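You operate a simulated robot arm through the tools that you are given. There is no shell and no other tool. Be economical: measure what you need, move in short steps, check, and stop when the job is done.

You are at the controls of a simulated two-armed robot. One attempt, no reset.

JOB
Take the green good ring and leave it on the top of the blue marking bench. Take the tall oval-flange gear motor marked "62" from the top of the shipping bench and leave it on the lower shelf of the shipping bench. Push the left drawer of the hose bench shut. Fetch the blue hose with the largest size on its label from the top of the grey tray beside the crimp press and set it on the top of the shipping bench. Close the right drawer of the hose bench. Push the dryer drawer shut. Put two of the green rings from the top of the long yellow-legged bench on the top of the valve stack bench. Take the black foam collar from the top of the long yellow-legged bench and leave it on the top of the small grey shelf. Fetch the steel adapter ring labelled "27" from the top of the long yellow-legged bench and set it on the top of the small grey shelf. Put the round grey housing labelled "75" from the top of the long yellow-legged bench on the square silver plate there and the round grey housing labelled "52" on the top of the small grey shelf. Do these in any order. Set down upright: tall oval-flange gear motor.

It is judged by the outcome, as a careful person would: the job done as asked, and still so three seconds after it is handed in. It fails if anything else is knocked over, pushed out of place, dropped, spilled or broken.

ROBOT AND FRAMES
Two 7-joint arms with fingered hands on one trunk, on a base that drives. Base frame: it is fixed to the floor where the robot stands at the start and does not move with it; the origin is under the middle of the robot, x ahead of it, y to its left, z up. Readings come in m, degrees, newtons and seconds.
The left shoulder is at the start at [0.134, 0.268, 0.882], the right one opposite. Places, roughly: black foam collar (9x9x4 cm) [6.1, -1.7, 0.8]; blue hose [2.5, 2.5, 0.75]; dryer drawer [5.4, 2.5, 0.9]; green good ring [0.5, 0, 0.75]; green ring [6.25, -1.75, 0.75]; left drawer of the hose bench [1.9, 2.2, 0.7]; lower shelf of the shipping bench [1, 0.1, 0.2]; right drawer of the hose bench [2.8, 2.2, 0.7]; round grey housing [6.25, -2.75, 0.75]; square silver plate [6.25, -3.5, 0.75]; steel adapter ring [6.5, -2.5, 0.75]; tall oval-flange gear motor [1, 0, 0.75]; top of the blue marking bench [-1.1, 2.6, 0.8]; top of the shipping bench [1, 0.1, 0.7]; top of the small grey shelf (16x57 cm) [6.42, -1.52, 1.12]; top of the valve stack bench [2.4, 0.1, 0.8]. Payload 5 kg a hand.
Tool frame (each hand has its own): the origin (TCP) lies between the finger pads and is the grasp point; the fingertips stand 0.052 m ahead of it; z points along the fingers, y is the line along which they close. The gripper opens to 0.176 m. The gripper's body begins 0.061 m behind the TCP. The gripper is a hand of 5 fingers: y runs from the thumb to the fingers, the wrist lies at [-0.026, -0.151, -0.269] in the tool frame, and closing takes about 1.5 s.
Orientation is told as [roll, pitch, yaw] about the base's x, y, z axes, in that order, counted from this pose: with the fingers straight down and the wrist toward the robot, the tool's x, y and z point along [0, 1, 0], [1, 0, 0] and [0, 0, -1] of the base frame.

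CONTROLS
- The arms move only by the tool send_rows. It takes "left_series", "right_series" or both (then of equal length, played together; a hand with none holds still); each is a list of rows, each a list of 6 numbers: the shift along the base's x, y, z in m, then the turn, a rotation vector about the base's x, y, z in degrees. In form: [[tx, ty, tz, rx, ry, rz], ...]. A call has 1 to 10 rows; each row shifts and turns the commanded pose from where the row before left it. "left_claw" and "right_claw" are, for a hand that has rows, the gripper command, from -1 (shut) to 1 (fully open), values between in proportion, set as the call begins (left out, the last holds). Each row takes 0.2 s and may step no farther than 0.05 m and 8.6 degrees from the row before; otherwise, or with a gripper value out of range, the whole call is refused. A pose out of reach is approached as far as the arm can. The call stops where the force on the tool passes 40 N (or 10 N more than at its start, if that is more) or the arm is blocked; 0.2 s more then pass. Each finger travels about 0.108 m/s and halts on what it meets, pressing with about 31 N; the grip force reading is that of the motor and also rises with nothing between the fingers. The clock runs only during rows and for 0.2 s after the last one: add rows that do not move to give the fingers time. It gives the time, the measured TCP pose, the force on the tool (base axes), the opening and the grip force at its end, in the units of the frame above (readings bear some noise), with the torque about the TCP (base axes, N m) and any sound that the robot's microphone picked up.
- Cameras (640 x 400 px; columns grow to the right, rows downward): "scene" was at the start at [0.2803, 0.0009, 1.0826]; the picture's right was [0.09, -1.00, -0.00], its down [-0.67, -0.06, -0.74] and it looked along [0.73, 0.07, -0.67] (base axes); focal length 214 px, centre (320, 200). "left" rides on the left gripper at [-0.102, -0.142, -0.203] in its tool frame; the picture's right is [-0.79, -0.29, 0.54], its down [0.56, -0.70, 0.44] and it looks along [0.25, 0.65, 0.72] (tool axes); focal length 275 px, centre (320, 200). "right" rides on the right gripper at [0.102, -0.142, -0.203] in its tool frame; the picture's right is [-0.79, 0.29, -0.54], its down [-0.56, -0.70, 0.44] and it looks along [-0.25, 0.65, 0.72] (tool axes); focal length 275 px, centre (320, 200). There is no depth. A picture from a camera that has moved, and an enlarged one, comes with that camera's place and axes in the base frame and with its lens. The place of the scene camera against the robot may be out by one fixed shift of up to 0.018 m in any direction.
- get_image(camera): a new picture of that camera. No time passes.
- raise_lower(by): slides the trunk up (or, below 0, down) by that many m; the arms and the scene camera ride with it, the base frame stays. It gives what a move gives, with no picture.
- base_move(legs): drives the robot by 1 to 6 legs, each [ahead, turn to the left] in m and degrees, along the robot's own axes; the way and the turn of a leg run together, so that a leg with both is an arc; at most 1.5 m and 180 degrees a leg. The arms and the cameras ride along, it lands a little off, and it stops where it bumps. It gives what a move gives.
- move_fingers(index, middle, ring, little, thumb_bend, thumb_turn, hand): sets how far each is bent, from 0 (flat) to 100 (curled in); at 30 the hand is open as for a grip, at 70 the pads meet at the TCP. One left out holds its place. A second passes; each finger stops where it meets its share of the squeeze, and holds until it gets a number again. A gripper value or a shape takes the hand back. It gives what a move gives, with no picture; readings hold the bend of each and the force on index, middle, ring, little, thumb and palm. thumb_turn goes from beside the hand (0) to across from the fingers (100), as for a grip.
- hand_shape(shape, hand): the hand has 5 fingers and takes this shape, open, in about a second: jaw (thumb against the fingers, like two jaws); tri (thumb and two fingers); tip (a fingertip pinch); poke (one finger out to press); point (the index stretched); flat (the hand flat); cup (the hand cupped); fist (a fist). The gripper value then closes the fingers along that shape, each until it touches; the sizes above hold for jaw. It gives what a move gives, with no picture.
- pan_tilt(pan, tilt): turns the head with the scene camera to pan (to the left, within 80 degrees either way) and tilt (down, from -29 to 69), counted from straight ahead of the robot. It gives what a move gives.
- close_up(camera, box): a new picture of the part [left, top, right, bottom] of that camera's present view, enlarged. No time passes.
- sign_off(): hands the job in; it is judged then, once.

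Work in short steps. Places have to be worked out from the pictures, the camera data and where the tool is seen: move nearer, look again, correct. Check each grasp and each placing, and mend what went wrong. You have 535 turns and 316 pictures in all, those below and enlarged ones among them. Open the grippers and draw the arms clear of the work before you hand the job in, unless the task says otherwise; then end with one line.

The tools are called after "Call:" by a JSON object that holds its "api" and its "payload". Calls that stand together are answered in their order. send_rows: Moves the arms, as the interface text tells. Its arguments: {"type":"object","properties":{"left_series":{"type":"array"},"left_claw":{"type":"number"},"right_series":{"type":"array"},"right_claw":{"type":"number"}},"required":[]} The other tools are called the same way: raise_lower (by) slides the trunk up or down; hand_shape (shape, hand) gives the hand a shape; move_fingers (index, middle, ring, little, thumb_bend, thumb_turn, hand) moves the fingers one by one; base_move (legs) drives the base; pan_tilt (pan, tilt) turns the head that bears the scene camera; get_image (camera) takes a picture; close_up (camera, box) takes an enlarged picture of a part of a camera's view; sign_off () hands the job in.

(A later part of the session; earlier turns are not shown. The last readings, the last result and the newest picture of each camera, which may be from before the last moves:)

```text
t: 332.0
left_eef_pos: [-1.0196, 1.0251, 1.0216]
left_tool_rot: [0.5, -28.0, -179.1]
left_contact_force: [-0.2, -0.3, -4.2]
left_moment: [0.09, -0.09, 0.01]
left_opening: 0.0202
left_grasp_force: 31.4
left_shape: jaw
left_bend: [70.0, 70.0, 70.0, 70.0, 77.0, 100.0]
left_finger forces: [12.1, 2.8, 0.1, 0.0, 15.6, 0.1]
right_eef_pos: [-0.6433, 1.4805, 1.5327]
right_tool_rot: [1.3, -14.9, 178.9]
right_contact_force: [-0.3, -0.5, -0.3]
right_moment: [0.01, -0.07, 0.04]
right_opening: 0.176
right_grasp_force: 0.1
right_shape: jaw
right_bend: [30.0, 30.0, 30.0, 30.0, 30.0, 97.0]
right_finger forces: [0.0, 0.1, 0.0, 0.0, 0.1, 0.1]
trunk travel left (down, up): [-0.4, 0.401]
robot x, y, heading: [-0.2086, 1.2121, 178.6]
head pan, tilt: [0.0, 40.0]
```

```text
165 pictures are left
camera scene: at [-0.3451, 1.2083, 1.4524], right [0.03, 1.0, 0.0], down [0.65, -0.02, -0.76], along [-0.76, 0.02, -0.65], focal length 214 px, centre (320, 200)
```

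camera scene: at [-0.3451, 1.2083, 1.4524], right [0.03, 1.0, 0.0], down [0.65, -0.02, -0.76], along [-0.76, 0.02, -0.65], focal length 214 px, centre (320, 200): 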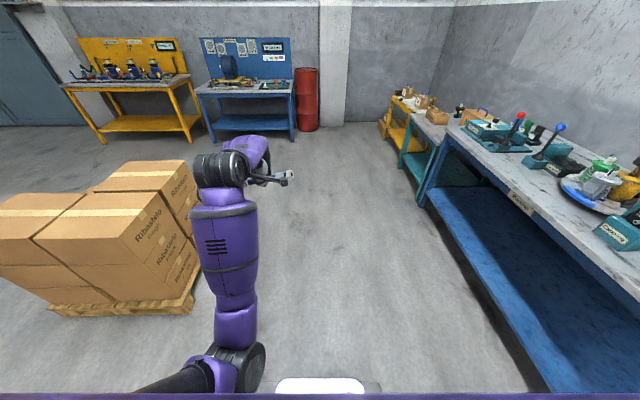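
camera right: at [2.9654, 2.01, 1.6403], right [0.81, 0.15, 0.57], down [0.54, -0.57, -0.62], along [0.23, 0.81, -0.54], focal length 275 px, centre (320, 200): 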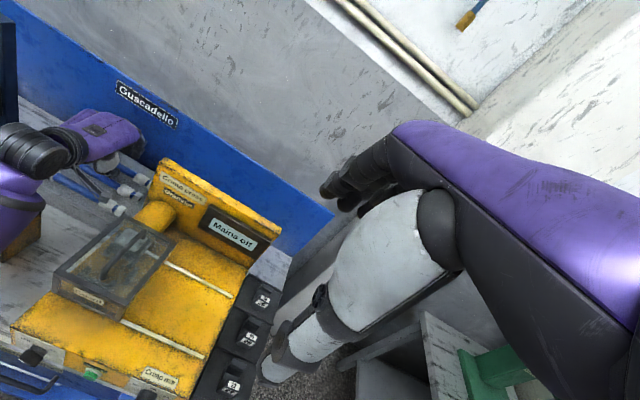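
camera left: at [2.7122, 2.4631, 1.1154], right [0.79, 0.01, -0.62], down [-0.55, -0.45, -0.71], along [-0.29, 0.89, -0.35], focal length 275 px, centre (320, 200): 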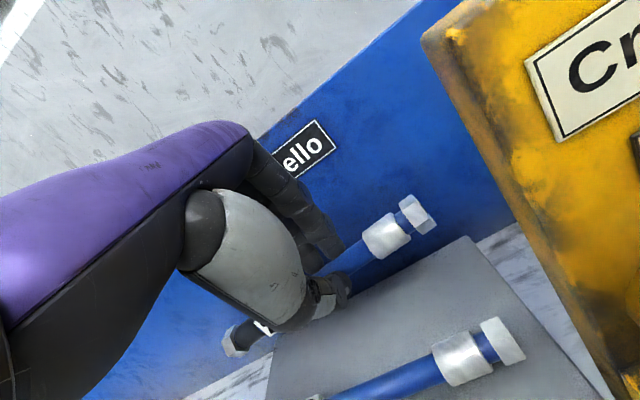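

Call:
{"api": "base_move", "payload": {"legs": [[0, 91], [0.4, 0], [0.4, 0], [0.4, 0]]}}

Call:
{"api": "base_move", "payload": {"legs": [[0, 90]]}}

Call:
{"api": "get_image", "payload": {"camera": "scene"}}

Call:
{"api": "get_image", "payload": {"camera": "left"}}

```text
t: 346.8
left_eef_pos: [-0.0082, -0.7747, 1.0304]
left_tool_rot: [0.4, -28.8, -87.8]
left_contact_force: [-0.1, 0.1, -0.9]
left_moment: [-0.01, 0.07, -0.04]
left_opening: 0.0192
left_grasp_force: 31.6
left_shape: jaw
left_bend: [70.0, 70.0, 70.0, 70.0, 80.0, 100.0]
left_finger forces: [0.0, 0.0, 0.0, 0.1, 0.0, 0.1]
right_eef_pos: [-0.4705, -0.4027, 1.5372]
right_tool_rot: [1.3, -15.7, -89.9]
right_contact_force: [0.0, -2.1, 1.0]
right_moment: [0.11, 0.03, 0.02]
right_opening: 0.1758
right_grasp_force: 0.0
right_shape: jaw
right_bend: [30.0, 30.0, 30.0, 30.0, 30.0, 97.0]
right_finger forces: [0.1, 0.1, 0.0, 0.0, 0.0, 0.0]
trunk travel left (down, up): [-0.4, 0.401]
robot x, y, heading: [-0.2142, 0.0203, -90.2]
head pan, tilt: [0.0, 40.0]
```

```text
t: 353.1
left_eef_pos: [0.5639, 0.2169, 1.0419]
left_tool_rot: [0.4, -29.7, 1.8]
left_contact_force: [0.1, -1.3, 0.5]
left_moment: [0.07, 0.03, 0.06]
left_opening: 0.0187
left_grasp_force: 31.5
left_shape: jaw
left_bend: [70.0, 70.0, 70.0, 70.0, 80.0, 100.0]
left_finger forces: [0.0, 0.0, 0.1, 0.1, 0.1, 0.1]
right_eef_pos: [0.1815, -0.2429, 1.544]
right_tool_rot: [1.4, -16.7, -0.4]
right_contact_force: [-0.5, -1.1, 0.2]
right_moment: [0.08, -0.07, 0.01]
right_opening: 0.1759
right_grasp_force: 0.1
right_shape: jaw
right_bend: [30.0, 30.0, 30.0, 30.0, 30.0, 98.0]
right_finger forces: [0.0, 0.0, 0.0, 0.0, 0.0, 0.1]
trunk travel left (down, up): [-0.4, 0.401]
robot x, y, heading: [-0.2187, 0.0037, -0.7]
head pan, tilt: [0.0, 40.0]
```

```text
164 pictures are left
camera scene: at [-0.0635, -0.0067, 1.4527], right [-0.01, -1.0, 0.0], down [-0.65, 0.01, -0.76], along [0.76, -0.01, -0.65], focal length 214 px, centre (320, 200)
```

scene: 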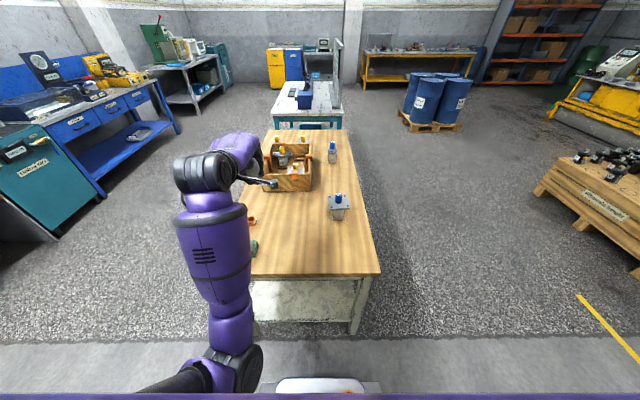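

```text
163 pictures are left
camera left: at [0.3441, 0.1069, 1.1467], right [0.05, -0.79, -0.62], down [-0.41, 0.55, -0.73], along [0.91, 0.29, -0.3], focal length 275 px, centre (320, 200)
```

left: 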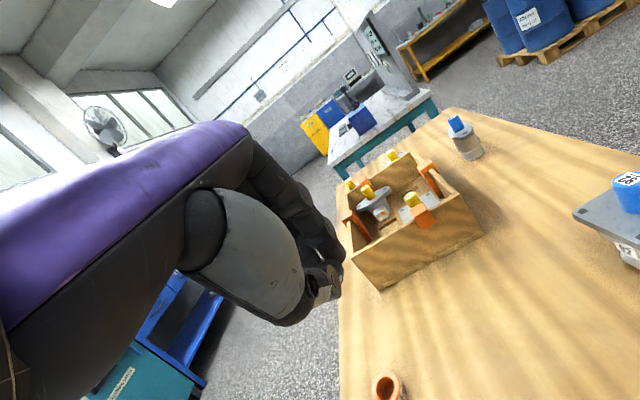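

The hose slipped out during the last drive. I'll look for it to the right side, where the hand's path ended.

Call:
{"api": "pan_tilt", "payload": {"pan": -78, "tilt": 50}}

Call:
{"api": "get_image", "payload": {"camera": "scene"}}

Call:
{"api": "pan_tilt", "payload": {"pan": 78, "tilt": 50}}

Call:
{"api": "get_image", "payload": {"camera": "scene"}}

```text
t: 354.6
left_eef_pos: [0.5514, 0.2205, 1.0504]
left_tool_rot: [0.2, -30.4, 2.0]
left_contact_force: [0.3, 2.4, -0.1]
left_moment: [-0.1, -0.01, -0.08]
left_opening: 0.0186
left_grasp_force: 31.0
left_shape: jaw
left_bend: [70.0, 70.0, 70.0, 70.0, 80.0, 100.0]
left_finger forces: [0.1, 0.0, 0.0, 0.0, 0.0, 0.0]
right_eef_pos: [0.1627, -0.2406, 1.5484]
right_tool_rot: [1.1, -17.3, -0.2]
right_contact_force: [-0.3, 1.3, -0.2]
right_moment: [-0.16, -0.03, -0.06]
right_opening: 0.1762
right_grasp_force: 0.1
right_shape: jaw
right_bend: [30.0, 30.0, 30.0, 30.0, 30.0, 98.0]
right_finger forces: [0.0, 0.0, 0.0, 0.1, 0.1, 0.0]
trunk travel left (down, up): [-0.4, 0.401]
robot x, y, heading: [-0.2175, 0.0027, -0.8]
head pan, tilt: [-78.0, 50.0]
```

```text
162 pictures are left
camera scene: at [-0.1325, -0.0791, 1.4395], right [-0.98, -0.2, 0.01], down [-0.16, 0.75, -0.64], along [0.12, -0.63, -0.77], focal length 214 px, centre (320, 200)
```

scene: 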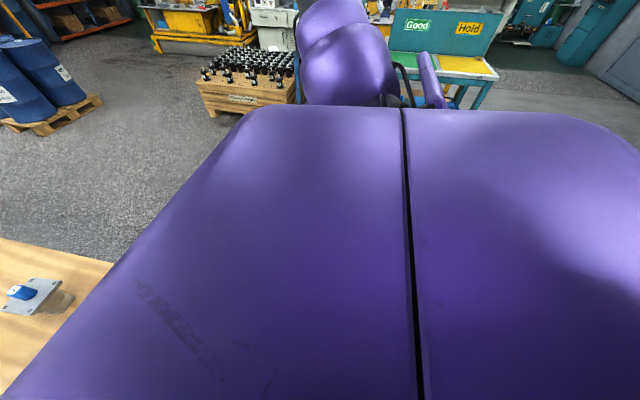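

```text
t: 357.0
left_eef_pos: [0.5514, 0.2194, 1.0498]
left_tool_rot: [0.3, -30.5, 1.9]
left_contact_force: [0.4, 1.4, -0.2]
left_moment: [0.0, -0.04, 0.0]
left_opening: 0.0186
left_grasp_force: 31.0
left_shape: jaw
left_bend: [70.0, 70.0, 70.0, 70.0, 80.0, 100.0]
left_finger forces: [0.0, 0.0, 0.0, 0.0, 0.0, 0.0]
right_eef_pos: [0.1627, -0.2418, 1.5476]
right_tool_rot: [1.2, -17.3, -0.3]
right_contact_force: [-0.5, -0.4, 0.5]
right_moment: [-0.02, -0.02, 0.02]
right_opening: 0.1758
right_grasp_force: 0.0
right_shape: jaw
right_bend: [30.0, 30.0, 30.0, 30.0, 30.0, 98.0]
right_finger forces: [0.1, 0.0, 0.1, 0.0, 0.1, 0.0]
trunk travel left (down, up): [-0.4, 0.401]
robot x, y, heading: [-0.2163, 0.0024, -0.7]
head pan, tilt: [78.0, 50.0]
```

```text
161 pictures are left
camera scene: at [-0.1309, 0.0702, 1.4394], right [0.98, -0.22, -0.01], down [-0.18, -0.75, -0.64], along [0.13, 0.63, -0.77], focal length 214 px, centre (320, 200)
```

scene: 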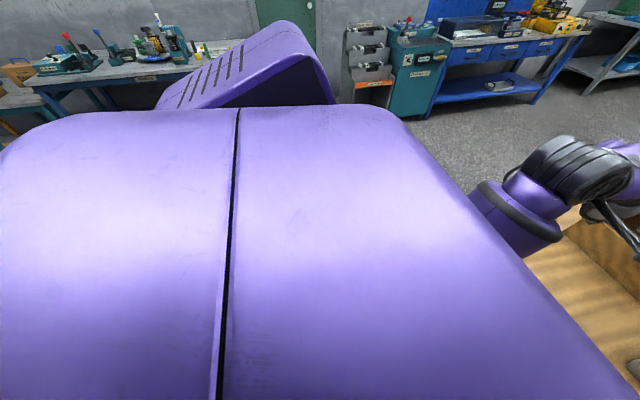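

I'll turn right in place to look.

Call:
{"api": "pan_tilt", "payload": {"pan": 0, "tilt": 50}}

Call:
{"api": "base_move", "payload": {"legs": [[0, -80]]}}

Call:
{"api": "get_image", "payload": {"camera": "scene"}}

```text
t: 358.5
left_eef_pos: [0.5512, 0.2186, 1.0508]
left_tool_rot: [0.3, -30.4, 1.8]
left_contact_force: [0.8, -0.6, -0.4]
left_moment: [0.05, 0.0, 0.05]
left_opening: 0.0185
left_grasp_force: 30.9
left_shape: jaw
left_bend: [70.0, 70.0, 70.0, 70.0, 80.0, 100.0]
left_finger forces: [0.0, 0.0, 0.0, 0.0, 0.0, 0.1]
right_eef_pos: [0.1633, -0.2424, 1.5479]
right_tool_rot: [1.2, -17.3, -0.3]
right_contact_force: [-0.4, -0.4, -0.7]
right_moment: [0.02, 0.0, 0.0]
right_opening: 0.1755
right_grasp_force: 0.1
right_shape: jaw
right_bend: [30.0, 30.0, 30.0, 30.0, 30.0, 98.0]
right_finger forces: [0.0, 0.1, 0.1, 0.1, 0.1, 0.0]
trunk travel left (down, up): [-0.4, 0.401]
robot x, y, heading: [-0.2162, 0.0035, -0.7]
head pan, tilt: [0.0, 50.0]
```

```text
t: 364.1
left_eef_pos: [0.1319, -0.7164, 1.0502]
left_tool_rot: [0.3, -30.4, -78.1]
left_contact_force: [0.5, 0.4, 0.0]
left_moment: [0.01, 0.04, 0.01]
left_opening: 0.0186
left_grasp_force: 31.0
left_shape: jaw
left_bend: [70.0, 70.0, 70.0, 70.0, 80.0, 100.0]
left_finger forces: [0.0, 0.0, 0.0, 0.1, 0.0, 0.1]
right_eef_pos: [-0.3898, -0.4156, 1.5486]
right_tool_rot: [1.2, -17.4, -80.3]
right_contact_force: [-0.1, -0.5, -0.6]
right_moment: [-0.02, 0.01, -0.01]
right_opening: 0.1762
right_grasp_force: 0.0
right_shape: jaw
right_bend: [30.0, 30.0, 30.0, 30.0, 30.0, 98.0]
right_finger forces: [0.0, 0.0, 0.1, 0.0, 0.1, 0.1]
trunk travel left (down, up): [-0.4, 0.401]
robot x, y, heading: [-0.2009, 0.0045, -80.5]
head pan, tilt: [0.0, 50.0]
```

```text
160 pictures are left
camera scene: at [-0.1725, -0.1385, 1.4385], right [-0.99, -0.16, 0.0], down [-0.13, 0.77, -0.63], along [0.1, -0.62, -0.78], focal length 214 px, centre (320, 200)
```

scene: 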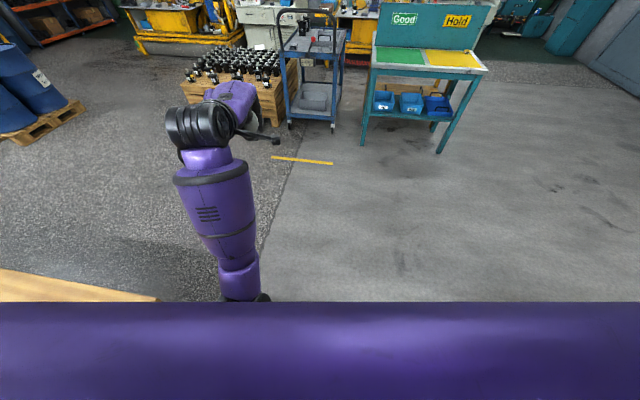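

Call:
{"api": "base_move", "payload": {"legs": [[0, -70]]}}

Call:
{"api": "get_image", "payload": {"camera": "scene"}}

```text
t: 369.2
left_eef_pos: [-0.7551, -0.5522, 1.0607]
left_tool_rot: [0.2, -31.1, -148.0]
left_contact_force: [0.9, 0.3, 1.1]
left_moment: [0.03, 0.01, 0.04]
left_opening: 0.0186
left_grasp_force: 31.5
left_shape: jaw
left_bend: [70.0, 70.0, 70.0, 70.0, 80.0, 100.0]
left_finger forces: [0.0, 0.1, 0.1, 0.0, 0.0, 0.1]
right_eef_pos: [-0.6441, 0.044, 1.5529]
right_tool_rot: [1.2, -18.2, -150.3]
right_contact_force: [-1.1, -0.1, -0.8]
right_moment: [0.04, -0.02, 0.02]
right_opening: 0.1761
right_grasp_force: 0.1
right_shape: jaw
right_bend: [30.0, 30.0, 30.0, 30.0, 30.0, 98.0]
right_finger forces: [0.1, 0.0, 0.0, 0.1, 0.0, 0.0]
trunk travel left (down, up): [-0.4, 0.401]
robot x, y, heading: [-0.201, -0.004, -150.6]
head pan, tilt: [0.0, 50.0]
```

```text
159 pictures are left
camera scene: at [-0.3108, -0.0792, 1.4385], right [-0.49, 0.87, 0.0], down [0.68, 0.38, -0.63], along [-0.55, -0.31, -0.78], focal length 214 px, centre (320, 200)
```

scene: 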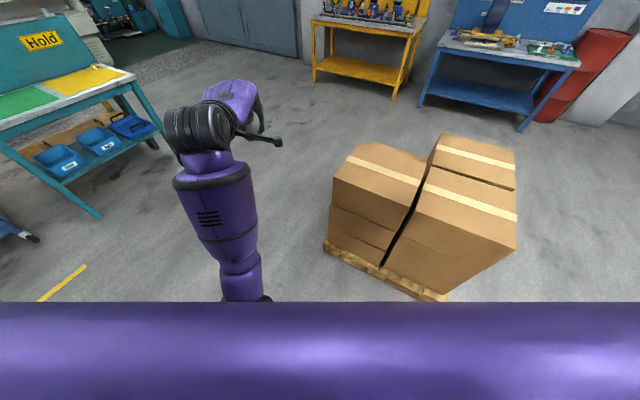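

Call:
{"api": "base_move", "payload": {"legs": [[0, -70]]}}

Call:
{"api": "get_image", "payload": {"camera": "scene"}}

```text
t: 374.2
left_eef_pos: [-0.8952, 0.3162, 1.0703]
left_tool_rot: [0.2, -31.9, 142.0]
left_contact_force: [0.9, 0.6, 0.0]
left_moment: [0.04, 0.03, 0.0]
left_opening: 0.0186
left_grasp_force: 30.5
left_shape: jaw
left_bend: [70.0, 70.0, 70.0, 70.0, 80.0, 100.0]
left_finger forces: [0.0, 0.1, 0.0, 0.1, 0.0, 0.0]
right_eef_pos: [-0.2911, 0.4138, 1.5577]
right_tool_rot: [1.1, -18.8, 139.8]
right_contact_force: [-0.4, -0.1, 0.5]
right_moment: [0.02, -0.06, -0.01]
right_opening: 0.176
right_grasp_force: 0.1
right_shape: jaw
right_bend: [30.0, 30.0, 30.0, 30.0, 30.0, 98.0]
right_finger forces: [0.0, 0.1, 0.0, 0.0, 0.0, 0.1]
trunk travel left (down, up): [-0.4, 0.401]
robot x, y, heading: [-0.2036, -0.0126, 139.4]
head pan, tilt: [0.0, 50.0]
```

```text
158 pictures are left
camera scene: at [-0.2995, 0.0691, 1.4385], right [0.65, 0.76, 0.0], down [0.59, -0.51, -0.63], along [-0.48, 0.41, -0.78], focal length 214 px, centre (320, 200)
```

scene: 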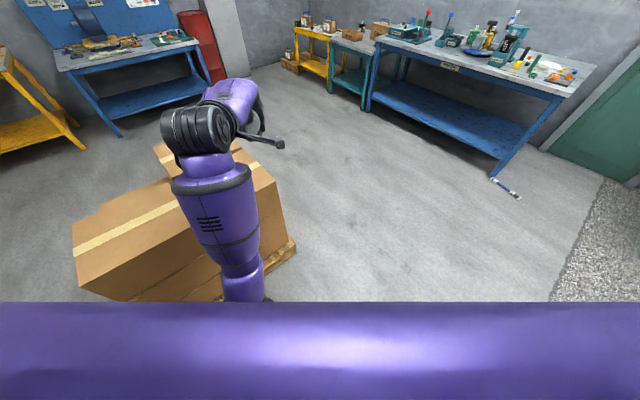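

Found it: the hose lies on the floor near (-0.20, 2.18). I'll drive up to it, lower the trunk and straighten the left hand.

Call:
{"api": "base_move", "payload": {"legs": [[0, -49]]}}

Call:
{"api": "base_move", "payload": {"legs": [[0.4, 0], [0.4, 0], [0.35, 0]]}}

Call:
{"api": "send_rows", "payload": {"left_series": [[-0.01, 0, 0.02, -8, 0, 0], [-0.01, 0, 0.02, -8, 0, 0], [-0.01, 0, 0.02, -8, 0, 0], [-0.01, 0, 0.02, -7, 0, 0], [0, 0, 0, 0, 0, 0]], "left_claw": 1}}

Call:
{"api": "get_image", "payload": {"camera": "scene"}}

```text
t: 377.9
left_eef_pos: [-0.4149, 0.71, 1.0791]
left_tool_rot: [0.1, -32.7, 93.5]
left_contact_force: [0.1, -0.2, 0.4]
left_moment: [0.02, 0.01, 0.01]
left_opening: 0.0186
left_grasp_force: 30.8
left_shape: jaw
left_bend: [70.0, 70.0, 70.0, 70.0, 80.0, 100.0]
left_finger forces: [0.0, 0.1, 0.1, 0.0, 0.0, 0.0]
right_eef_pos: [0.0602, 0.314, 1.5616]
right_tool_rot: [1.1, -19.7, 91.2]
right_contact_force: [0.8, 0.5, -0.5]
right_moment: [0.01, 0.03, 0.03]
right_opening: 0.1757
right_grasp_force: 0.0
right_shape: jaw
right_bend: [30.0, 30.0, 30.0, 30.0, 30.0, 98.0]
right_finger forces: [0.0, 0.0, 0.0, 0.1, 0.0, 0.1]
trunk travel left (down, up): [-0.4, 0.401]
robot x, y, heading: [-0.2097, -0.0114, 90.4]
head pan, tilt: [0.0, 50.0]
```

```text
t: 386.5
left_eef_pos: [-0.4232, 1.8434, 1.0873]
left_tool_rot: [0.0, -33.3, 93.4]
left_contact_force: [-1.1, 1.6, -0.6]
left_moment: [-0.04, -0.1, -0.08]
left_opening: 0.0184
left_grasp_force: 31.2
left_shape: jaw
left_bend: [70.0, 70.0, 70.0, 70.0, 80.0, 100.0]
left_finger forces: [0.0, 0.0, 0.1, 0.1, 0.0, 0.0]
right_eef_pos: [0.0498, 1.4427, 1.5651]
right_tool_rot: [1.0, -20.3, 91.1]
right_contact_force: [1.4, 0.7, 0.3]
right_moment: [-0.11, 0.07, 0.04]
right_opening: 0.1759
right_grasp_force: 0.0
right_shape: jaw
right_bend: [30.0, 30.0, 30.0, 30.0, 30.0, 98.0]
right_finger forces: [0.0, 0.1, 0.0, 0.0, 0.0, 0.0]
trunk travel left (down, up): [-0.4, 0.401]
robot x, y, heading: [-0.2205, 1.1354, 90.3]
head pan, tilt: [0.0, 50.0]
```

```text
t: 387.2
left_eef_pos: [-0.4868, 1.813, 1.1083]
left_tool_rot: [5.5, -14.9, 94.9]
left_contact_force: [0.0, -5.7, 4.6]
left_moment: [0.61, -0.01, 0.07]
left_opening: 0.1761
left_grasp_force: 0.0
left_shape: jaw
left_bend: [30.0, 30.0, 30.0, 30.0, 30.0, 98.0]
left_finger forces: [0.0, 0.0, 0.1, 0.0, 0.0, 0.0]
left hand out of reach, approached as far as the arm can: row 3
right_eef_pos: [0.0519, 1.3867, 1.5744]
right_tool_rot: [1.1, -22.4, 91.1]
right_contact_force: [-0.5, -9.6, 1.3]
right_moment: [1.05, 0.04, -0.2]
right_opening: 0.1759
right_grasp_force: 0.0
right_shape: jaw
right_bend: [30.0, 30.0, 30.0, 30.0, 30.0, 98.0]
right_finger forces: [0.1, 0.0, 0.0, 0.1, 0.0, 0.0]
trunk travel left (down, up): [-0.4, 0.401]
robot x, y, heading: [-0.2187, 1.1298, 90.5]
head pan, tilt: [0.0, 50.0]
stopped in row 3 (left hand): the force on the tool passed its limit at 50 N (the readings are from after the stop); the commanded pose is now the measured one
```

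```text
157 pictures are left
camera scene: at [-0.2123, 1.2533, 1.4396], right [1.0, 0.01, 0.0], down [0.0, -0.77, -0.64], along [0.0, 0.64, -0.77], focal length 214 px, centre (320, 200)
```

scene: 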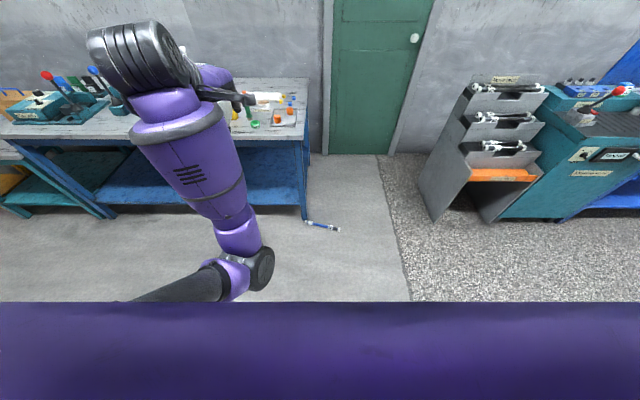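

I'll lower the trunk and use the right hand, which has the clearer side, for the pickup.

Call:
{"api": "raise_lower", "payload": {"by": -0.4}}

Call:
{"api": "get_image", "payload": {"camera": "scene"}}

```text
t: 391.0
left_eef_pos: [-0.521, 1.8224, 0.5005]
left_tool_rot: [11.2, 3.4, 96.2]
left_contact_force: [0.1, -0.5, 0.2]
left_moment: [0.04, -0.02, -0.05]
left_opening: 0.176
left_grasp_force: 0.0
left_shape: jaw
left_bend: [30.0, 30.0, 30.0, 30.0, 30.0, 98.0]
left_finger forces: [0.0, 0.0, 0.1, 0.0, 0.0, 0.0]
right_eef_pos: [0.0495, 1.5712, 1.0827]
right_tool_rot: [1.2, -3.0, 91.0]
right_contact_force: [0.5, -0.9, 0.0]
right_moment: [0.07, -0.02, -0.04]
right_opening: 0.1762
right_grasp_force: 0.1
right_shape: jaw
right_bend: [30.0, 30.0, 30.0, 30.0, 30.0, 98.0]
right_finger forces: [0.0, 0.0, 0.1, 0.0, 0.0, 0.0]
trunk travel left (down, up): [0.0, 0.801]
robot x, y, heading: [-0.2233, 1.1352, 90.4]
head pan, tilt: [0.0, 50.0]
```

```text
156 pictures are left
camera scene: at [-0.2139, 1.4185, 1.0152], right [1.0, 0.01, 0.0], down [0.01, -0.78, -0.63], along [0.0, 0.63, -0.78], focal length 214 px, centre (320, 200)
```

scene: 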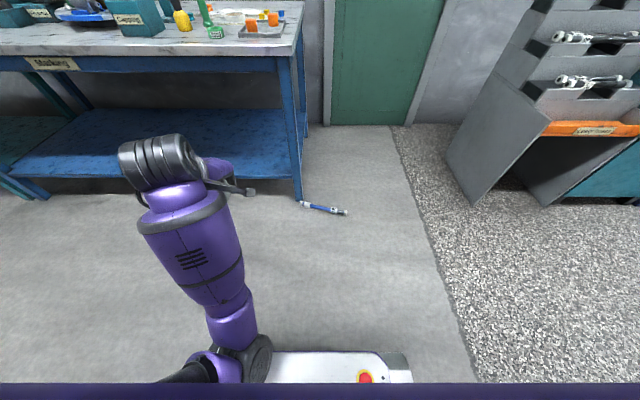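

I'll raise the left hand clear first.

Call:
{"api": "send_rows", "payload": {"left_series": [[-0.02, 0, 0.04, 0, 0, 0], [-0.02, 0, 0.04, 0, 0, 0], [0, 0, 0.045, 0, 0, 0], [0, 0, 0.045, 0, 0, 0], [0, 0, 0.045, 0, 0, 0], [0, 0, 0.045, 0, 0, 0], [0, 0, 0.045, 0, 0, 0], [0, 0, 0.045, 0, 0, 0], [0, 0, 0.045, 0, 0, 0], [0, 0, 0.045, 0, 0, 0]]}}

Call:
{"api": "get_image", "payload": {"camera": "scene"}}

```text
t: 393.2
left_eef_pos: [-0.5642, 1.9986, 0.6569]
left_tool_rot: [7.0, 4.0, 94.5]
left_contact_force: [1.0, -1.9, -1.6]
left_moment: [0.03, 0.06, 0.0]
left_opening: 0.1759
left_grasp_force: 0.1
left_shape: jaw
left_bend: [30.0, 30.0, 30.0, 30.0, 30.0, 98.0]
left_finger forces: [0.1, 0.0, 0.0, 0.0, 0.1, 0.0]
left hand out of reach, approached as far as the arm can: row 1, 2, 3, 4, 5, 6, 7, 8, 9, 10
right_eef_pos: [0.0507, 1.5717, 1.0831]
right_tool_rot: [1.3, -3.0, 91.0]
right_contact_force: [0.4, -2.4, 1.3]
right_moment: [0.3, 0.04, -0.07]
right_opening: 0.176
right_grasp_force: 0.1
right_shape: jaw
right_bend: [30.0, 30.0, 30.0, 30.0, 30.0, 98.0]
right_finger forces: [0.0, 0.1, 0.0, 0.0, 0.0, 0.0]
trunk travel left (down, up): [0.0, 0.801]
robot x, y, heading: [-0.2213, 1.1393, 90.5]
head pan, tilt: [0.0, 50.0]
```

```text
155 pictures are left
camera scene: at [-0.2138, 1.4181, 1.0154], right [1.0, 0.01, 0.0], down [0.01, -0.77, -0.63], along [0.0, 0.63, -0.77], focal length 214 px, centre (320, 200)
```

scene: 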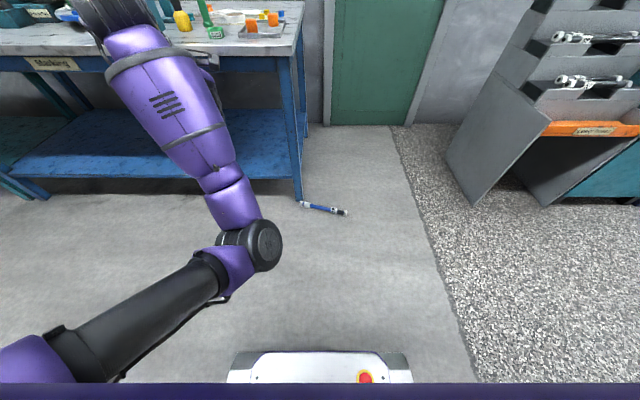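

The left arm is in an awkward elbow-in configuration near a limit. I'll back up for room and work it back out.

Call:
{"api": "base_move", "payload": {"legs": [[-0.35, 0]]}}

Call:
{"api": "send_rows", "payload": {"left_series": [[-0.03, 0, 0.02, 0, 0, 0], [-0.03, 0, 0.02, 0, 0, 0], [-0.03, 0, 0.03, 0, 0, 0], [-0.03, 0, 0.03, 0, 0, 0], [0, 0, 0.04, 0, 0, 0], [0, 0, 0.04, 0, 0, 0], [0, 0, 0.04, 0, 0, 0], [0, 0, 0.04, 0, 0, 0], [0, 0, 0.04, 0, 0, 0], [0, 0, 0.04, 0, 0, 0]]}}

Call:
{"api": "get_image", "payload": {"camera": "scene"}}

```text
t: 396.1
left_eef_pos: [-0.5622, 1.6492, 0.6542]
left_tool_rot: [7.1, 4.0, 94.7]
left_contact_force: [0.3, 0.2, 0.2]
left_moment: [0.02, 0.01, -0.03]
left_opening: 0.1762
left_grasp_force: 0.0
left_shape: jaw
left_bend: [30.0, 30.0, 30.0, 30.0, 30.0, 98.0]
left_finger forces: [0.1, 0.0, 0.0, 0.0, 0.2, 0.1]
right_eef_pos: [0.052, 1.2233, 1.083]
right_tool_rot: [1.3, -3.0, 91.0]
right_contact_force: [0.0, -0.1, 0.2]
right_moment: [0.05, 0.0, 0.01]
right_opening: 0.176
right_grasp_force: 0.0
right_shape: jaw
right_bend: [30.0, 30.0, 30.0, 30.0, 30.0, 98.0]
right_finger forces: [0.1, 0.0, 0.0, 0.1, 0.0, 0.1]
trunk travel left (down, up): [0.0, 0.801]
robot x, y, heading: [-0.2192, 0.7808, 90.4]
head pan, tilt: [0.0, 50.0]
```

```text
t: 398.3
left_eef_pos: [-0.7093, 1.65, 0.988]
left_tool_rot: [7.3, 4.3, 96.6]
left_contact_force: [0.8, -2.2, 1.9]
left_moment: [0.19, 0.11, 0.02]
left_opening: 0.1758
left_grasp_force: 0.1
left_shape: jaw
left_bend: [30.0, 30.0, 30.0, 30.0, 30.0, 98.0]
left_finger forces: [0.1, 0.0, 0.0, 0.0, 0.0, 0.0]
left hand out of reach, approached as far as the arm can: row 1, 6
right_eef_pos: [0.0532, 1.2075, 1.0888]
right_tool_rot: [1.1, -3.7, 91.0]
right_contact_force: [-0.4, -2.6, 0.5]
right_moment: [0.24, 0.07, -0.03]
right_opening: 0.1759
right_grasp_force: 0.1
right_shape: jaw
right_bend: [30.0, 30.0, 30.0, 30.0, 30.0, 98.0]
right_finger forces: [0.0, 0.0, 0.0, 0.0, 0.0, 0.0]
trunk travel left (down, up): [0.0, 0.801]
robot x, y, heading: [-0.2207, 0.7841, 90.6]
head pan, tilt: [0.0, 50.0]
```

```text
154 pictures are left
camera scene: at [-0.2113, 1.068, 1.0157], right [1.0, 0.01, 0.0], down [0.01, -0.77, -0.63], along [0.0, 0.63, -0.77], focal length 214 px, centre (320, 200)
```

scene: 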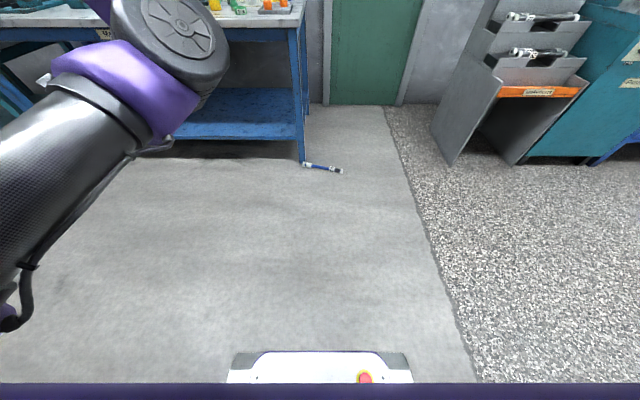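

Call:
{"api": "send_rows", "payload": {"left_series": [[0, -0.03, 0.02, 5, -6.7, 0], [0, -0.04, 0.02, 0, 0, -6], [0, -0.04, 0, 0, 0, 0], [0.02, -0.04, 0, 0, 0, 0], [0.03, -0.03, 0, 0, 0, 0], [0.03, 0, 0, 0, 0, 0], [0.03, 0, 0, 0, 0, 0], [0, 0, 0, 0, 0, 0]]}}

Call:
{"api": "base_move", "payload": {"legs": [[0.35, 0], [0.35, 0]]}}

Call:
{"api": "get_image", "payload": {"camera": "scene"}}

```text
t: 398.9
left_eef_pos: [-0.7363, 1.6254, 0.8833]
left_tool_rot: [0.6, 11.5, 93.5]
left_contact_force: [0.6, -3.0, 2.3]
left_moment: [0.43, 0.1, 0.1]
left_opening: 0.1759
left_grasp_force: 0.1
left_shape: jaw
left_bend: [30.0, 30.0, 30.0, 30.0, 30.0, 98.0]
left_finger forces: [0.0, 0.0, 0.1, 0.1, 0.0, 0.0]
left hand out of reach, approached as far as the arm can: row 1, 2
right_eef_pos: [0.0531, 1.1973, 1.0875]
right_tool_rot: [1.2, -3.1, 91.2]
right_contact_force: [1.5, -5.0, 3.1]
right_moment: [0.7, 0.12, -0.07]
right_opening: 0.1759
right_grasp_force: 0.0
right_shape: jaw
right_bend: [30.0, 30.0, 30.0, 30.0, 30.0, 98.0]
right_finger forces: [0.0, 0.1, 0.1, 0.0, 0.1, 0.0]
trunk travel left (down, up): [0.0, 0.801]
robot x, y, heading: [-0.2159, 0.7841, 90.1]
head pan, tilt: [0.0, 50.0]
stopped in row 2 (left hand): the arm was blocked; the commanded pose is now the measured one
```

```text
t: 403.5
left_eef_pos: [-0.7764, 2.1688, 0.9017]
left_tool_rot: [0.1, 10.6, 96.5]
left_contact_force: [-2.4, -5.4, 7.9]
left_moment: [0.86, -0.02, 0.21]
left_opening: 0.1762
left_grasp_force: 0.0
left_shape: jaw
left_bend: [30.0, 30.0, 30.0, 30.0, 30.0, 97.0]
left_finger forces: [0.1, 0.0, 0.0, 0.1, 0.1, 0.0]
right_eef_pos: [0.041, 1.753, 1.0935]
right_tool_rot: [3.1, -5.4, 93.2]
right_contact_force: [-4.9, 0.2, 0.3]
right_moment: [-0.05, -0.72, -0.15]
right_opening: 0.1759
right_grasp_force: 0.1
right_shape: jaw
right_bend: [30.0, 30.0, 30.0, 30.0, 30.0, 97.0]
right_finger forces: [0.1, 0.0, 0.0, 0.1, 0.0, 0.0]
trunk travel left (down, up): [0.0, 0.801]
robot x, y, heading: [-0.2265, 1.3664, 90.5]
head pan, tilt: [0.0, 50.0]
stopped in leg 2: the force on the tool passed its limit at 58 N (the readings are from after the stop); the commanded pose is now the measured one
```

```text
153 pictures are left
camera scene: at [-0.221, 1.648, 1.0156], right [1.0, 0.01, 0.0], down [0.01, -0.77, -0.63], along [-0.01, 0.63, -0.77], focal length 214 px, centre (320, 200)
```

scene: 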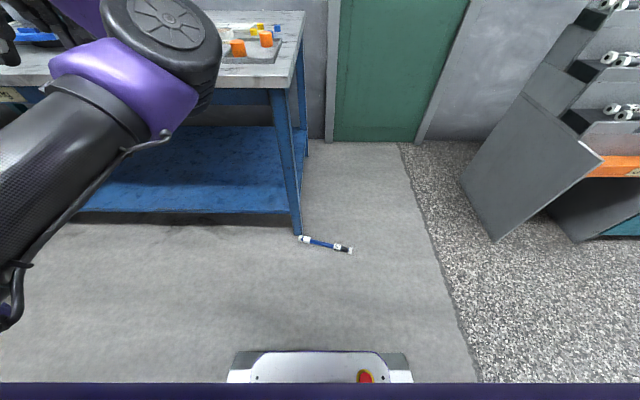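

The left hand touched something at the marking bench, so I'm backing off now and checking.

Call:
{"api": "base_move", "payload": {"legs": [[-0.25, 0]]}}

Call:
{"api": "get_image", "payload": {"camera": "left"}}

Call:
{"api": "get_image", "payload": {"camera": "scene"}}

```text
t: 405.8
left_eef_pos: [-0.769, 1.9229, 0.8953]
left_tool_rot: [0.5, 11.3, 96.3]
left_contact_force: [0.4, -0.3, 0.6]
left_moment: [0.0, 0.02, 0.01]
left_opening: 0.176
left_grasp_force: 0.1
left_shape: jaw
left_bend: [30.0, 30.0, 30.0, 30.0, 30.0, 97.0]
left_finger forces: [0.1, 0.1, 0.0, 0.0, 0.1, 0.0]
right_eef_pos: [0.0486, 1.5041, 1.0925]
right_tool_rot: [3.4, -5.5, 93.0]
right_contact_force: [0.9, -0.4, 0.0]
right_moment: [-0.01, 0.0, 0.0]
right_opening: 0.1761
right_grasp_force: 0.1
right_shape: jaw
right_bend: [30.0, 30.0, 30.0, 30.0, 30.0, 97.0]
right_finger forces: [0.0, 0.1, 0.1, 0.1, 0.0, 0.1]
trunk travel left (down, up): [0.0, 0.801]
robot x, y, heading: [-0.2213, 1.112, 90.8]
head pan, tilt: [0.0, 50.0]
```

```text
152 pictures are left
camera left: at [-0.6552, 1.8331, 1.1209], right [0.83, -0.3, -0.48], down [-0.47, -0.83, -0.29], along [-0.31, 0.47, -0.83], focal length 275 px, centre (320, 200)
```

left: 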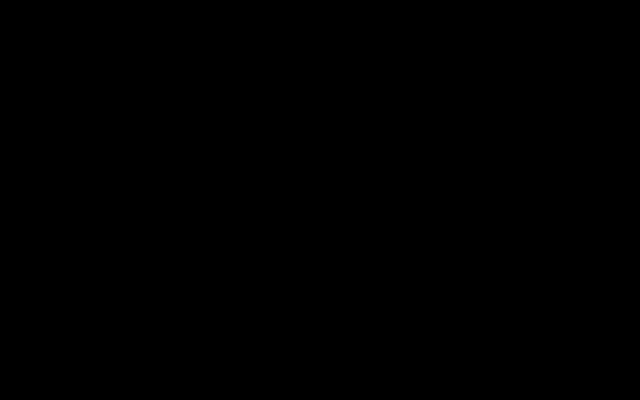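

```text
151 pictures are left
camera scene: at [-0.216, 1.3987, 1.015], right [1.0, 0.01, 0.0], down [0.01, -0.78, -0.63], along [-0.01, 0.63, -0.78], focal length 214 px, centre (320, 200)
```

scene: 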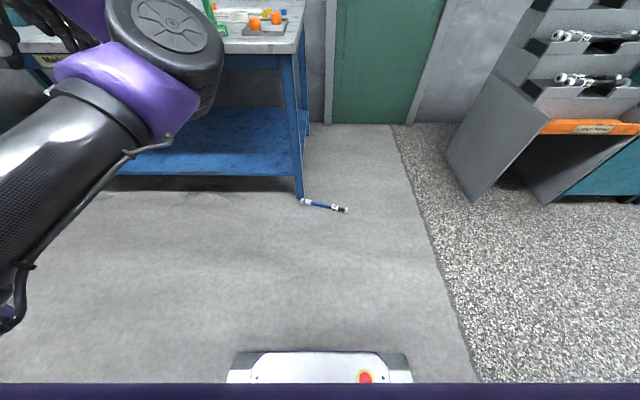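

The left wrist camera is black because it's pressed against its own upper arm; the arm is folded badly. I'll back away and move the left hand across the front to let the elbow swing outward.

Call:
{"api": "base_move", "payload": {"legs": [[-0.4, 0]]}}

Call:
{"api": "send_rows", "payload": {"left_series": [[0, 0, -0.03, 0, 0, 0], [0, 0, -0.04, 0, 0, 0], [0.02, 0, -0.04, 0, 0, 0], [0.03, 0, -0.03, 0, 0, 0], [0.04, 0, -0.02, 0, 0, 0], [0.04, 0, 0, 0, 0, 0], [0.04, 0, 0, 0, 0, 0], [0.04, 0, 0, 0, 0, 0], [0.04, 0, 0, 0, 0, 0], [0.04, 0, 0, 0, 0, 0]]}}

Call:
{"api": "get_image", "payload": {"camera": "scene"}}

```text
t: 409.0
left_eef_pos: [-0.7691, 1.5104, 0.9059]
left_tool_rot: [0.5, 10.4, 96.7]
left_contact_force: [0.1, 0.2, -0.1]
left_moment: [0.03, 0.04, 0.01]
left_opening: 0.1758
left_grasp_force: 0.0
left_shape: jaw
left_bend: [30.0, 30.0, 30.0, 30.0, 30.0, 98.0]
left_finger forces: [0.1, 0.1, 0.0, 0.1, 0.0, 0.0]
right_eef_pos: [0.0531, 1.0993, 1.0914]
right_tool_rot: [3.4, -4.9, 93.2]
right_contact_force: [-1.0, -0.3, 0.0]
right_moment: [0.05, -0.04, -0.01]
right_opening: 0.1759
right_grasp_force: 0.1
right_shape: jaw
right_bend: [30.0, 30.0, 30.0, 30.0, 30.0, 98.0]
right_finger forces: [0.0, 0.0, 0.1, 0.0, 0.1, 0.0]
trunk travel left (down, up): [0.0, 0.801]
robot x, y, heading: [-0.2154, 0.7164, 91.1]
head pan, tilt: [0.0, 50.0]
```

```text
t: 411.2
left_eef_pos: [-0.6123, 1.6353, 0.7279]
left_tool_rot: [0.3, 9.6, 97.0]
left_contact_force: [-0.3, 0.7, 0.5]
left_moment: [0.0, -0.09, 0.01]
left_opening: 0.1759
left_grasp_force: 0.1
left_shape: jaw
left_bend: [30.0, 30.0, 30.0, 30.0, 30.0, 97.0]
left_finger forces: [0.1, 0.1, 0.1, 0.0, 0.1, 0.0]
left hand out of reach, approached as far as the arm can: row 3, 4, 5, 6, 7, 8, 9, 10
right_eef_pos: [0.054, 1.0908, 1.0905]
right_tool_rot: [3.6, -4.0, 93.1]
right_contact_force: [0.5, 0.5, -0.8]
right_moment: [-0.07, 0.04, 0.01]
right_opening: 0.1759
right_grasp_force: 0.0
right_shape: jaw
right_bend: [30.0, 30.0, 30.0, 30.0, 30.0, 97.0]
right_finger forces: [0.0, 0.0, 0.0, 0.0, 0.1, 0.1]
trunk travel left (down, up): [0.0, 0.801]
robot x, y, heading: [-0.2109, 0.7193, 90.7]
head pan, tilt: [0.0, 50.0]
```

```text
150 pictures are left
camera scene: at [-0.2114, 1.0012, 1.0146], right [1.0, 0.01, 0.0], down [0.01, -0.78, -0.63], along [-0.01, 0.63, -0.78], focal length 214 px, centre (320, 200)
```

scene: 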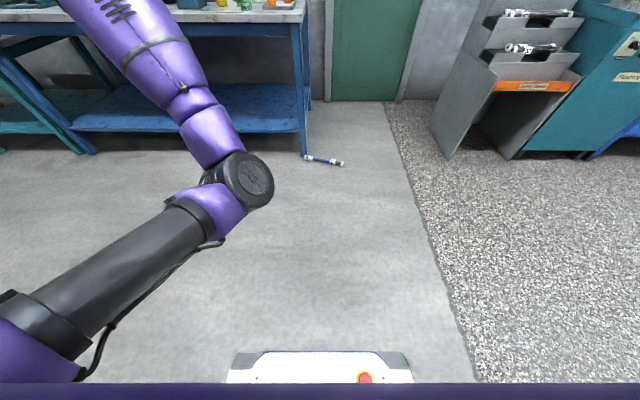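

I'll pitch the left hand forward (natural for this elbow-low pose), then raise it, then un-pitch.

Call:
{"api": "send_rows", "payload": {"left_series": [[0, -0.01, 0, 8, 0, 0], [0, -0.02, 0, 8, 0, 0], [0, -0.02, 0, 8, 0, 0], [0.01, -0.03, 0, 8, 0, 0], [0.01, -0.03, 0, 8, 0, 0], [0.01, -0.03, 0, 8, 0, 0], [0.02, -0.03, 0, 8, 0, 0], [0.02, -0.03, 0.02, 8, 0, 0], [0.02, -0.02, 0.02, 0, 0, 0], [0.02, 0, 0.02, 0, 0, 0]]}}

Call:
{"api": "get_image", "payload": {"camera": "scene"}}

```text
t: 413.4
left_eef_pos: [-0.518, 1.5261, 0.7865]
left_tool_rot: [-4.9, -55.2, 98.5]
left_contact_force: [0.2, -0.5, -0.1]
left_moment: [0.03, 0.02, 0.04]
left_opening: 0.1759
left_grasp_force: 0.0
left_shape: jaw
left_bend: [30.0, 30.0, 30.0, 30.0, 30.0, 98.0]
left_finger forces: [0.0, 0.0, 0.0, 0.0, 0.0, 0.0]
left hand out of reach, approached as far as the arm can: row 6, 7, 8, 9
right_eef_pos: [0.0514, 1.0916, 1.0911]
right_tool_rot: [3.5, -4.1, 93.2]
right_contact_force: [-0.5, 0.3, 0.1]
right_moment: [-0.01, 0.02, -0.04]
right_opening: 0.1757
right_grasp_force: 0.1
right_shape: jaw
right_bend: [30.0, 30.0, 30.0, 30.0, 30.0, 97.0]
right_finger forces: [0.1, 0.1, 0.1, 0.0, 0.1, 0.0]
trunk travel left (down, up): [0.0, 0.801]
robot x, y, heading: [-0.2136, 0.7149, 90.7]
head pan, tilt: [0.0, 50.0]
```

```text
149 pictures are left
camera scene: at [-0.2115, 1.0006, 1.0149], right [1.0, 0.01, 0.0], down [0.01, -0.78, -0.63], along [-0.01, 0.63, -0.78], focal length 214 px, centre (320, 200)
```

scene: 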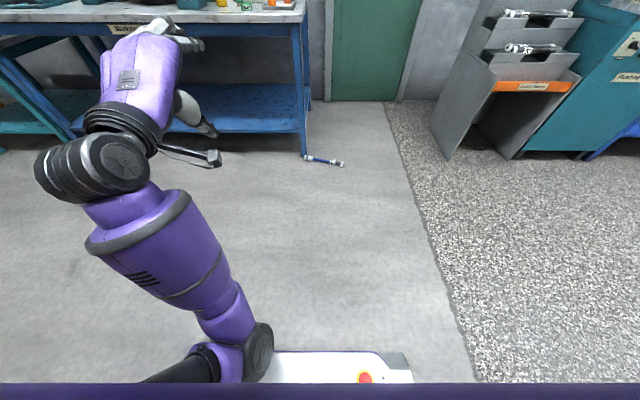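

Call:
{"api": "send_rows", "payload": {"left_series": [[0, -0.01, 0.04, 0, 0, 0], [0, -0.01, 0.04, 0, 0, 0], [0, -0.01, 0.04, 0, 0, 0], [0, -0.01, 0.04, 0, 0, 0], [0, -0.01, 0.04, 0, 0, 0], [0, -0.01, 0.04, 0, 0, 0], [0, 0, 0.04, 0, 0, 0], [0, 0, 0.04, 0, 0, 0], [0, 0, 0, 0, 0, 0]]}}

Call:
{"api": "get_image", "payload": {"camera": "scene"}}

```text
t: 415.4
left_eef_pos: [-0.4977, 1.4802, 1.099]
left_tool_rot: [-10.0, -53.5, 101.4]
left_contact_force: [0.3, 0.7, -0.9]
left_moment: [-0.02, 0.0, 0.03]
left_opening: 0.1761
left_grasp_force: 0.0
left_shape: jaw
left_bend: [30.0, 30.0, 30.0, 30.0, 30.0, 98.0]
left_finger forces: [0.0, 0.1, 0.0, 0.1, 0.0, 0.0]
left hand out of reach, approached as far as the arm can: row 1, 2
right_eef_pos: [0.0528, 1.0929, 1.0905]
right_tool_rot: [3.4, -4.0, 93.1]
right_contact_force: [-0.5, 1.0, -0.6]
right_moment: [-0.09, 0.05, -0.01]
right_opening: 0.176
right_grasp_force: 0.1
right_shape: jaw
right_bend: [30.0, 30.0, 30.0, 30.0, 30.0, 97.0]
right_finger forces: [0.1, 0.0, 0.1, 0.0, 0.0, 0.0]
trunk travel left (down, up): [0.0, 0.801]
robot x, y, heading: [-0.2174, 0.718, 90.6]
head pan, tilt: [0.0, 50.0]
```

```text
148 pictures are left
camera scene: at [-0.2114, 1.0014, 1.0142], right [1.0, 0.01, 0.0], down [0.01, -0.78, -0.63], along [-0.01, 0.63, -0.78], focal length 214 px, centre (320, 200)
```

scene: 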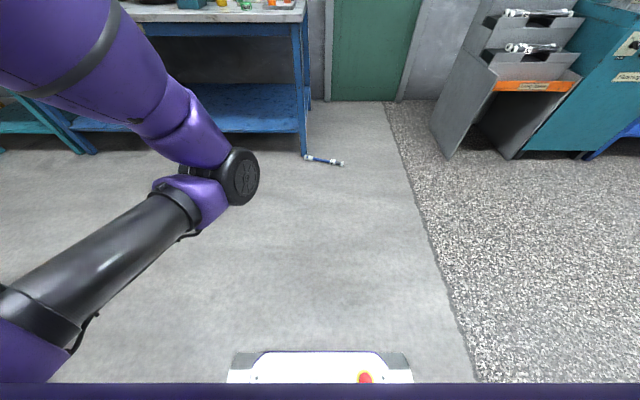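

The elbow is still inside. I'll yaw the hand inward (pointing right), which should force the elbow outward.

Call:
{"api": "send_rows", "payload": {"left_series": [[0, -0.01, 0, 0, 0, -8], [0, -0.01, 0, 0, 0, -8], [0, -0.01, 0, 0, 0, -8], [0, -0.01, 0, 0, 0, -8], [0, -0.01, 0, 0, 0, -8], [0, -0.01, 0, 0, 0, -8], [0, 0, 0, 0, 0, -8], [0, 0, 0, 0, 0, -8], [0, 0, 0, 0, 0, 0]]}}

Call:
{"api": "get_image", "payload": {"camera": "scene"}}

```text
t: 417.4
left_eef_pos: [-0.484, 1.4199, 1.0772]
left_tool_rot: [-10.1, -53.8, 37.5]
left_contact_force: [0.7, 0.0, -0.7]
left_moment: [0.0, 0.0, -0.01]
left_opening: 0.1762
left_grasp_force: 0.0
left_shape: jaw
left_bend: [30.0, 30.0, 30.0, 30.0, 30.0, 98.0]
left_finger forces: [0.0, 0.1, 0.0, 0.0, 0.0, 0.1]
left hand out of reach, approached as far as the arm can: row 2
right_eef_pos: [0.0533, 1.0925, 1.0912]
right_tool_rot: [3.4, -4.1, 93.2]
right_contact_force: [-0.6, -0.1, 0.8]
right_moment: [-0.02, 0.03, 0.02]
right_opening: 0.1759
right_grasp_force: 0.1
right_shape: jaw
right_bend: [30.0, 30.0, 30.0, 30.0, 30.0, 98.0]
right_finger forces: [0.0, 0.1, 0.1, 0.1, 0.0, 0.0]
trunk travel left (down, up): [0.0, 0.801]
robot x, y, heading: [-0.217, 0.7171, 90.8]
head pan, tilt: [0.0, 50.0]
```

```text
147 pictures are left
camera scene: at [-0.2115, 1.0008, 1.0149], right [1.0, 0.01, 0.0], down [0.01, -0.78, -0.63], along [-0.01, 0.63, -0.78], focal length 214 px, centre (320, 200)
```

scene: 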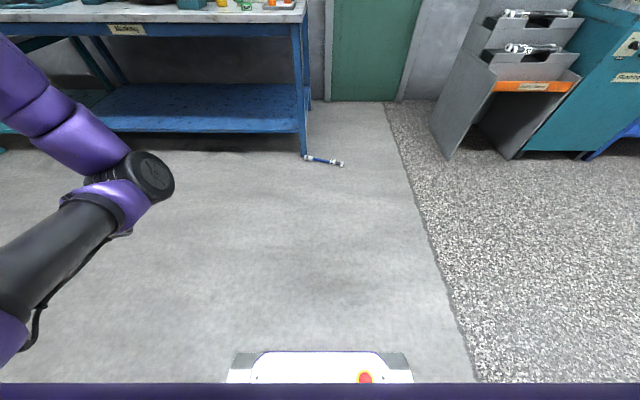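

Call:
{"api": "send_rows", "payload": {"left_series": [[0, 0, 0, -4.6, 6.0, 0], [0, 0, 0, -4.6, 6.0, 0], [0, 0, 0, -4.6, 6.0, 0], [0, 0, 0, -4.6, 6.0, 0], [0, 0, 0, -4.6, 6.0, 0], [0, 0, 0, -4.6, 6.0, 0], [0, 0, 0, -4.6, 6.0, 0], [0, 0, 0, 6.3, 4.9, 0], [0, 0, 0, 0, 0, 0]]}}

Call:
{"api": "get_image", "payload": {"camera": "scene"}}

```text
t: 419.4
left_eef_pos: [-0.4838, 1.4214, 1.0757]
left_tool_rot: [-2.1, -0.7, 37.3]
left_contact_force: [-0.8, 0.5, -0.9]
left_moment: [-0.1, -0.04, -0.02]
left_opening: 0.176
left_grasp_force: 0.2
left_shape: jaw
left_bend: [30.0, 30.0, 30.0, 30.0, 30.0, 98.0]
left_finger forces: [0.1, 0.1, 0.0, 0.1, 0.1, 0.0]
right_eef_pos: [0.0528, 1.0931, 1.09]
right_tool_rot: [3.4, -4.0, 93.2]
right_contact_force: [-0.3, 0.2, 0.3]
right_moment: [-0.03, 0.0, 0.0]
right_opening: 0.1758
right_grasp_force: 0.1
right_shape: jaw
right_bend: [30.0, 30.0, 30.0, 30.0, 30.0, 98.0]
right_finger forces: [0.1, 0.0, 0.1, 0.0, 0.0, 0.0]
trunk travel left (down, up): [0.0, 0.801]
robot x, y, heading: [-0.2183, 0.7155, 90.6]
head pan, tilt: [0.0, 50.0]
```

```text
146 pictures are left
camera scene: at [-0.2117, 1.0014, 1.0144], right [1.0, 0.01, 0.0], down [0.01, -0.78, -0.63], along [-0.01, 0.63, -0.78], focal length 214 px, centre (320, 200)
```

scene: 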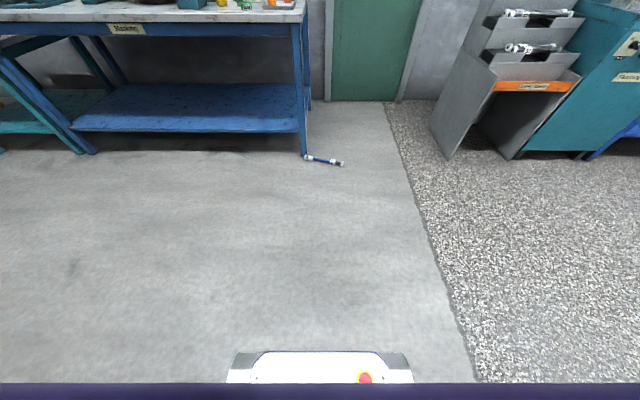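

The arm is unfolded. I'll yaw it back to straight and check the marking bench for any damage.

Call:
{"api": "send_rows", "payload": {"left_series": [[0, 0, 0, 2, 0, 7.5], [0, 0, 0, 0, 0, 7.5], [0, 0, 0, 0, 0, 7.5], [0, 0, 0, 0, 0, 7.5], [0, 0, 0, 0, 0, 7.5], [0, 0, 0, 0, 0, 7.5], [0, 0, 0, 0, 0, 7.5], [0, 0, 0, 0, 0, 0]]}}

Call:
{"api": "pan_tilt", "payload": {"pan": 10, "tilt": 25}}

Call:
{"api": "get_image", "payload": {"camera": "scene"}}

```text
t: 421.2
left_eef_pos: [-0.4841, 1.4206, 1.077]
left_tool_rot: [-0.6, -2.0, 89.8]
left_contact_force: [0.2, 0.3, -0.2]
left_moment: [-0.06, -0.02, 0.01]
left_opening: 0.176
left_grasp_force: 0.1
left_shape: jaw
left_bend: [30.0, 30.0, 30.0, 30.0, 30.0, 98.0]
left_finger forces: [0.0, 0.0, 0.0, 0.1, 0.0, 0.1]
right_eef_pos: [0.053, 1.0913, 1.0898]
right_tool_rot: [3.3, -4.0, 93.2]
right_contact_force: [0.4, 1.0, -0.5]
right_moment: [-0.01, 0.02, 0.0]
right_opening: 0.1761
right_grasp_force: 0.0
right_shape: jaw
right_bend: [30.0, 30.0, 30.0, 30.0, 30.0, 98.0]
right_finger forces: [0.0, 0.1, 0.0, 0.0, 0.0, 0.1]
trunk travel left (down, up): [0.0, 0.801]
robot x, y, heading: [-0.2189, 0.7175, 90.6]
head pan, tilt: [0.0, 50.0]
```

```text
t: 422.1
left_eef_pos: [-0.4841, 1.4202, 1.0766]
left_tool_rot: [-0.5, -2.1, 89.7]
left_contact_force: [-0.4, 0.3, 0.0]
left_moment: [-0.04, 0.01, 0.02]
left_opening: 0.1762
left_grasp_force: 0.0
left_shape: jaw
left_bend: [30.0, 30.0, 30.0, 30.0, 30.0, 98.0]
left_finger forces: [0.1, 0.1, 0.1, 0.0, 0.0, 0.1]
right_eef_pos: [0.0519, 1.093, 1.0906]
right_tool_rot: [3.3, -4.1, 93.3]
right_contact_force: [0.5, 0.1, -0.2]
right_moment: [0.04, -0.01, 0.0]
right_opening: 0.1761
right_grasp_force: 0.0
right_shape: jaw
right_bend: [30.0, 30.0, 30.0, 30.0, 30.0, 98.0]
right_finger forces: [0.1, 0.0, 0.1, 0.0, 0.0, 0.0]
trunk travel left (down, up): [0.0, 0.801]
robot x, y, heading: [-0.2191, 0.7179, 90.7]
head pan, tilt: [10.0, 25.0]
```

```text
145 pictures are left
camera scene: at [-0.2278, 1.0149, 1.052], right [0.98, 0.19, 0.0], down [0.08, -0.43, -0.9], along [-0.17, 0.88, -0.44], focal length 214 px, centre (320, 200)
```

scene: 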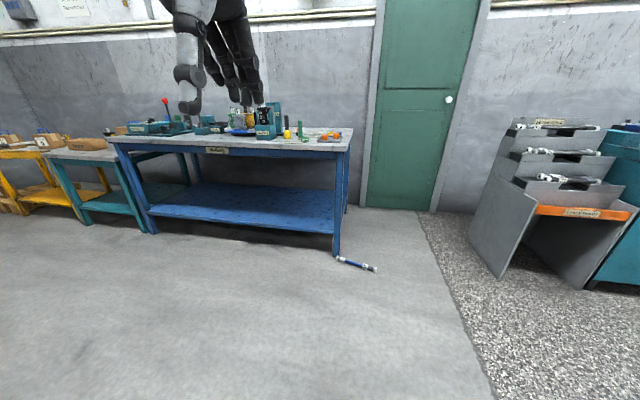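

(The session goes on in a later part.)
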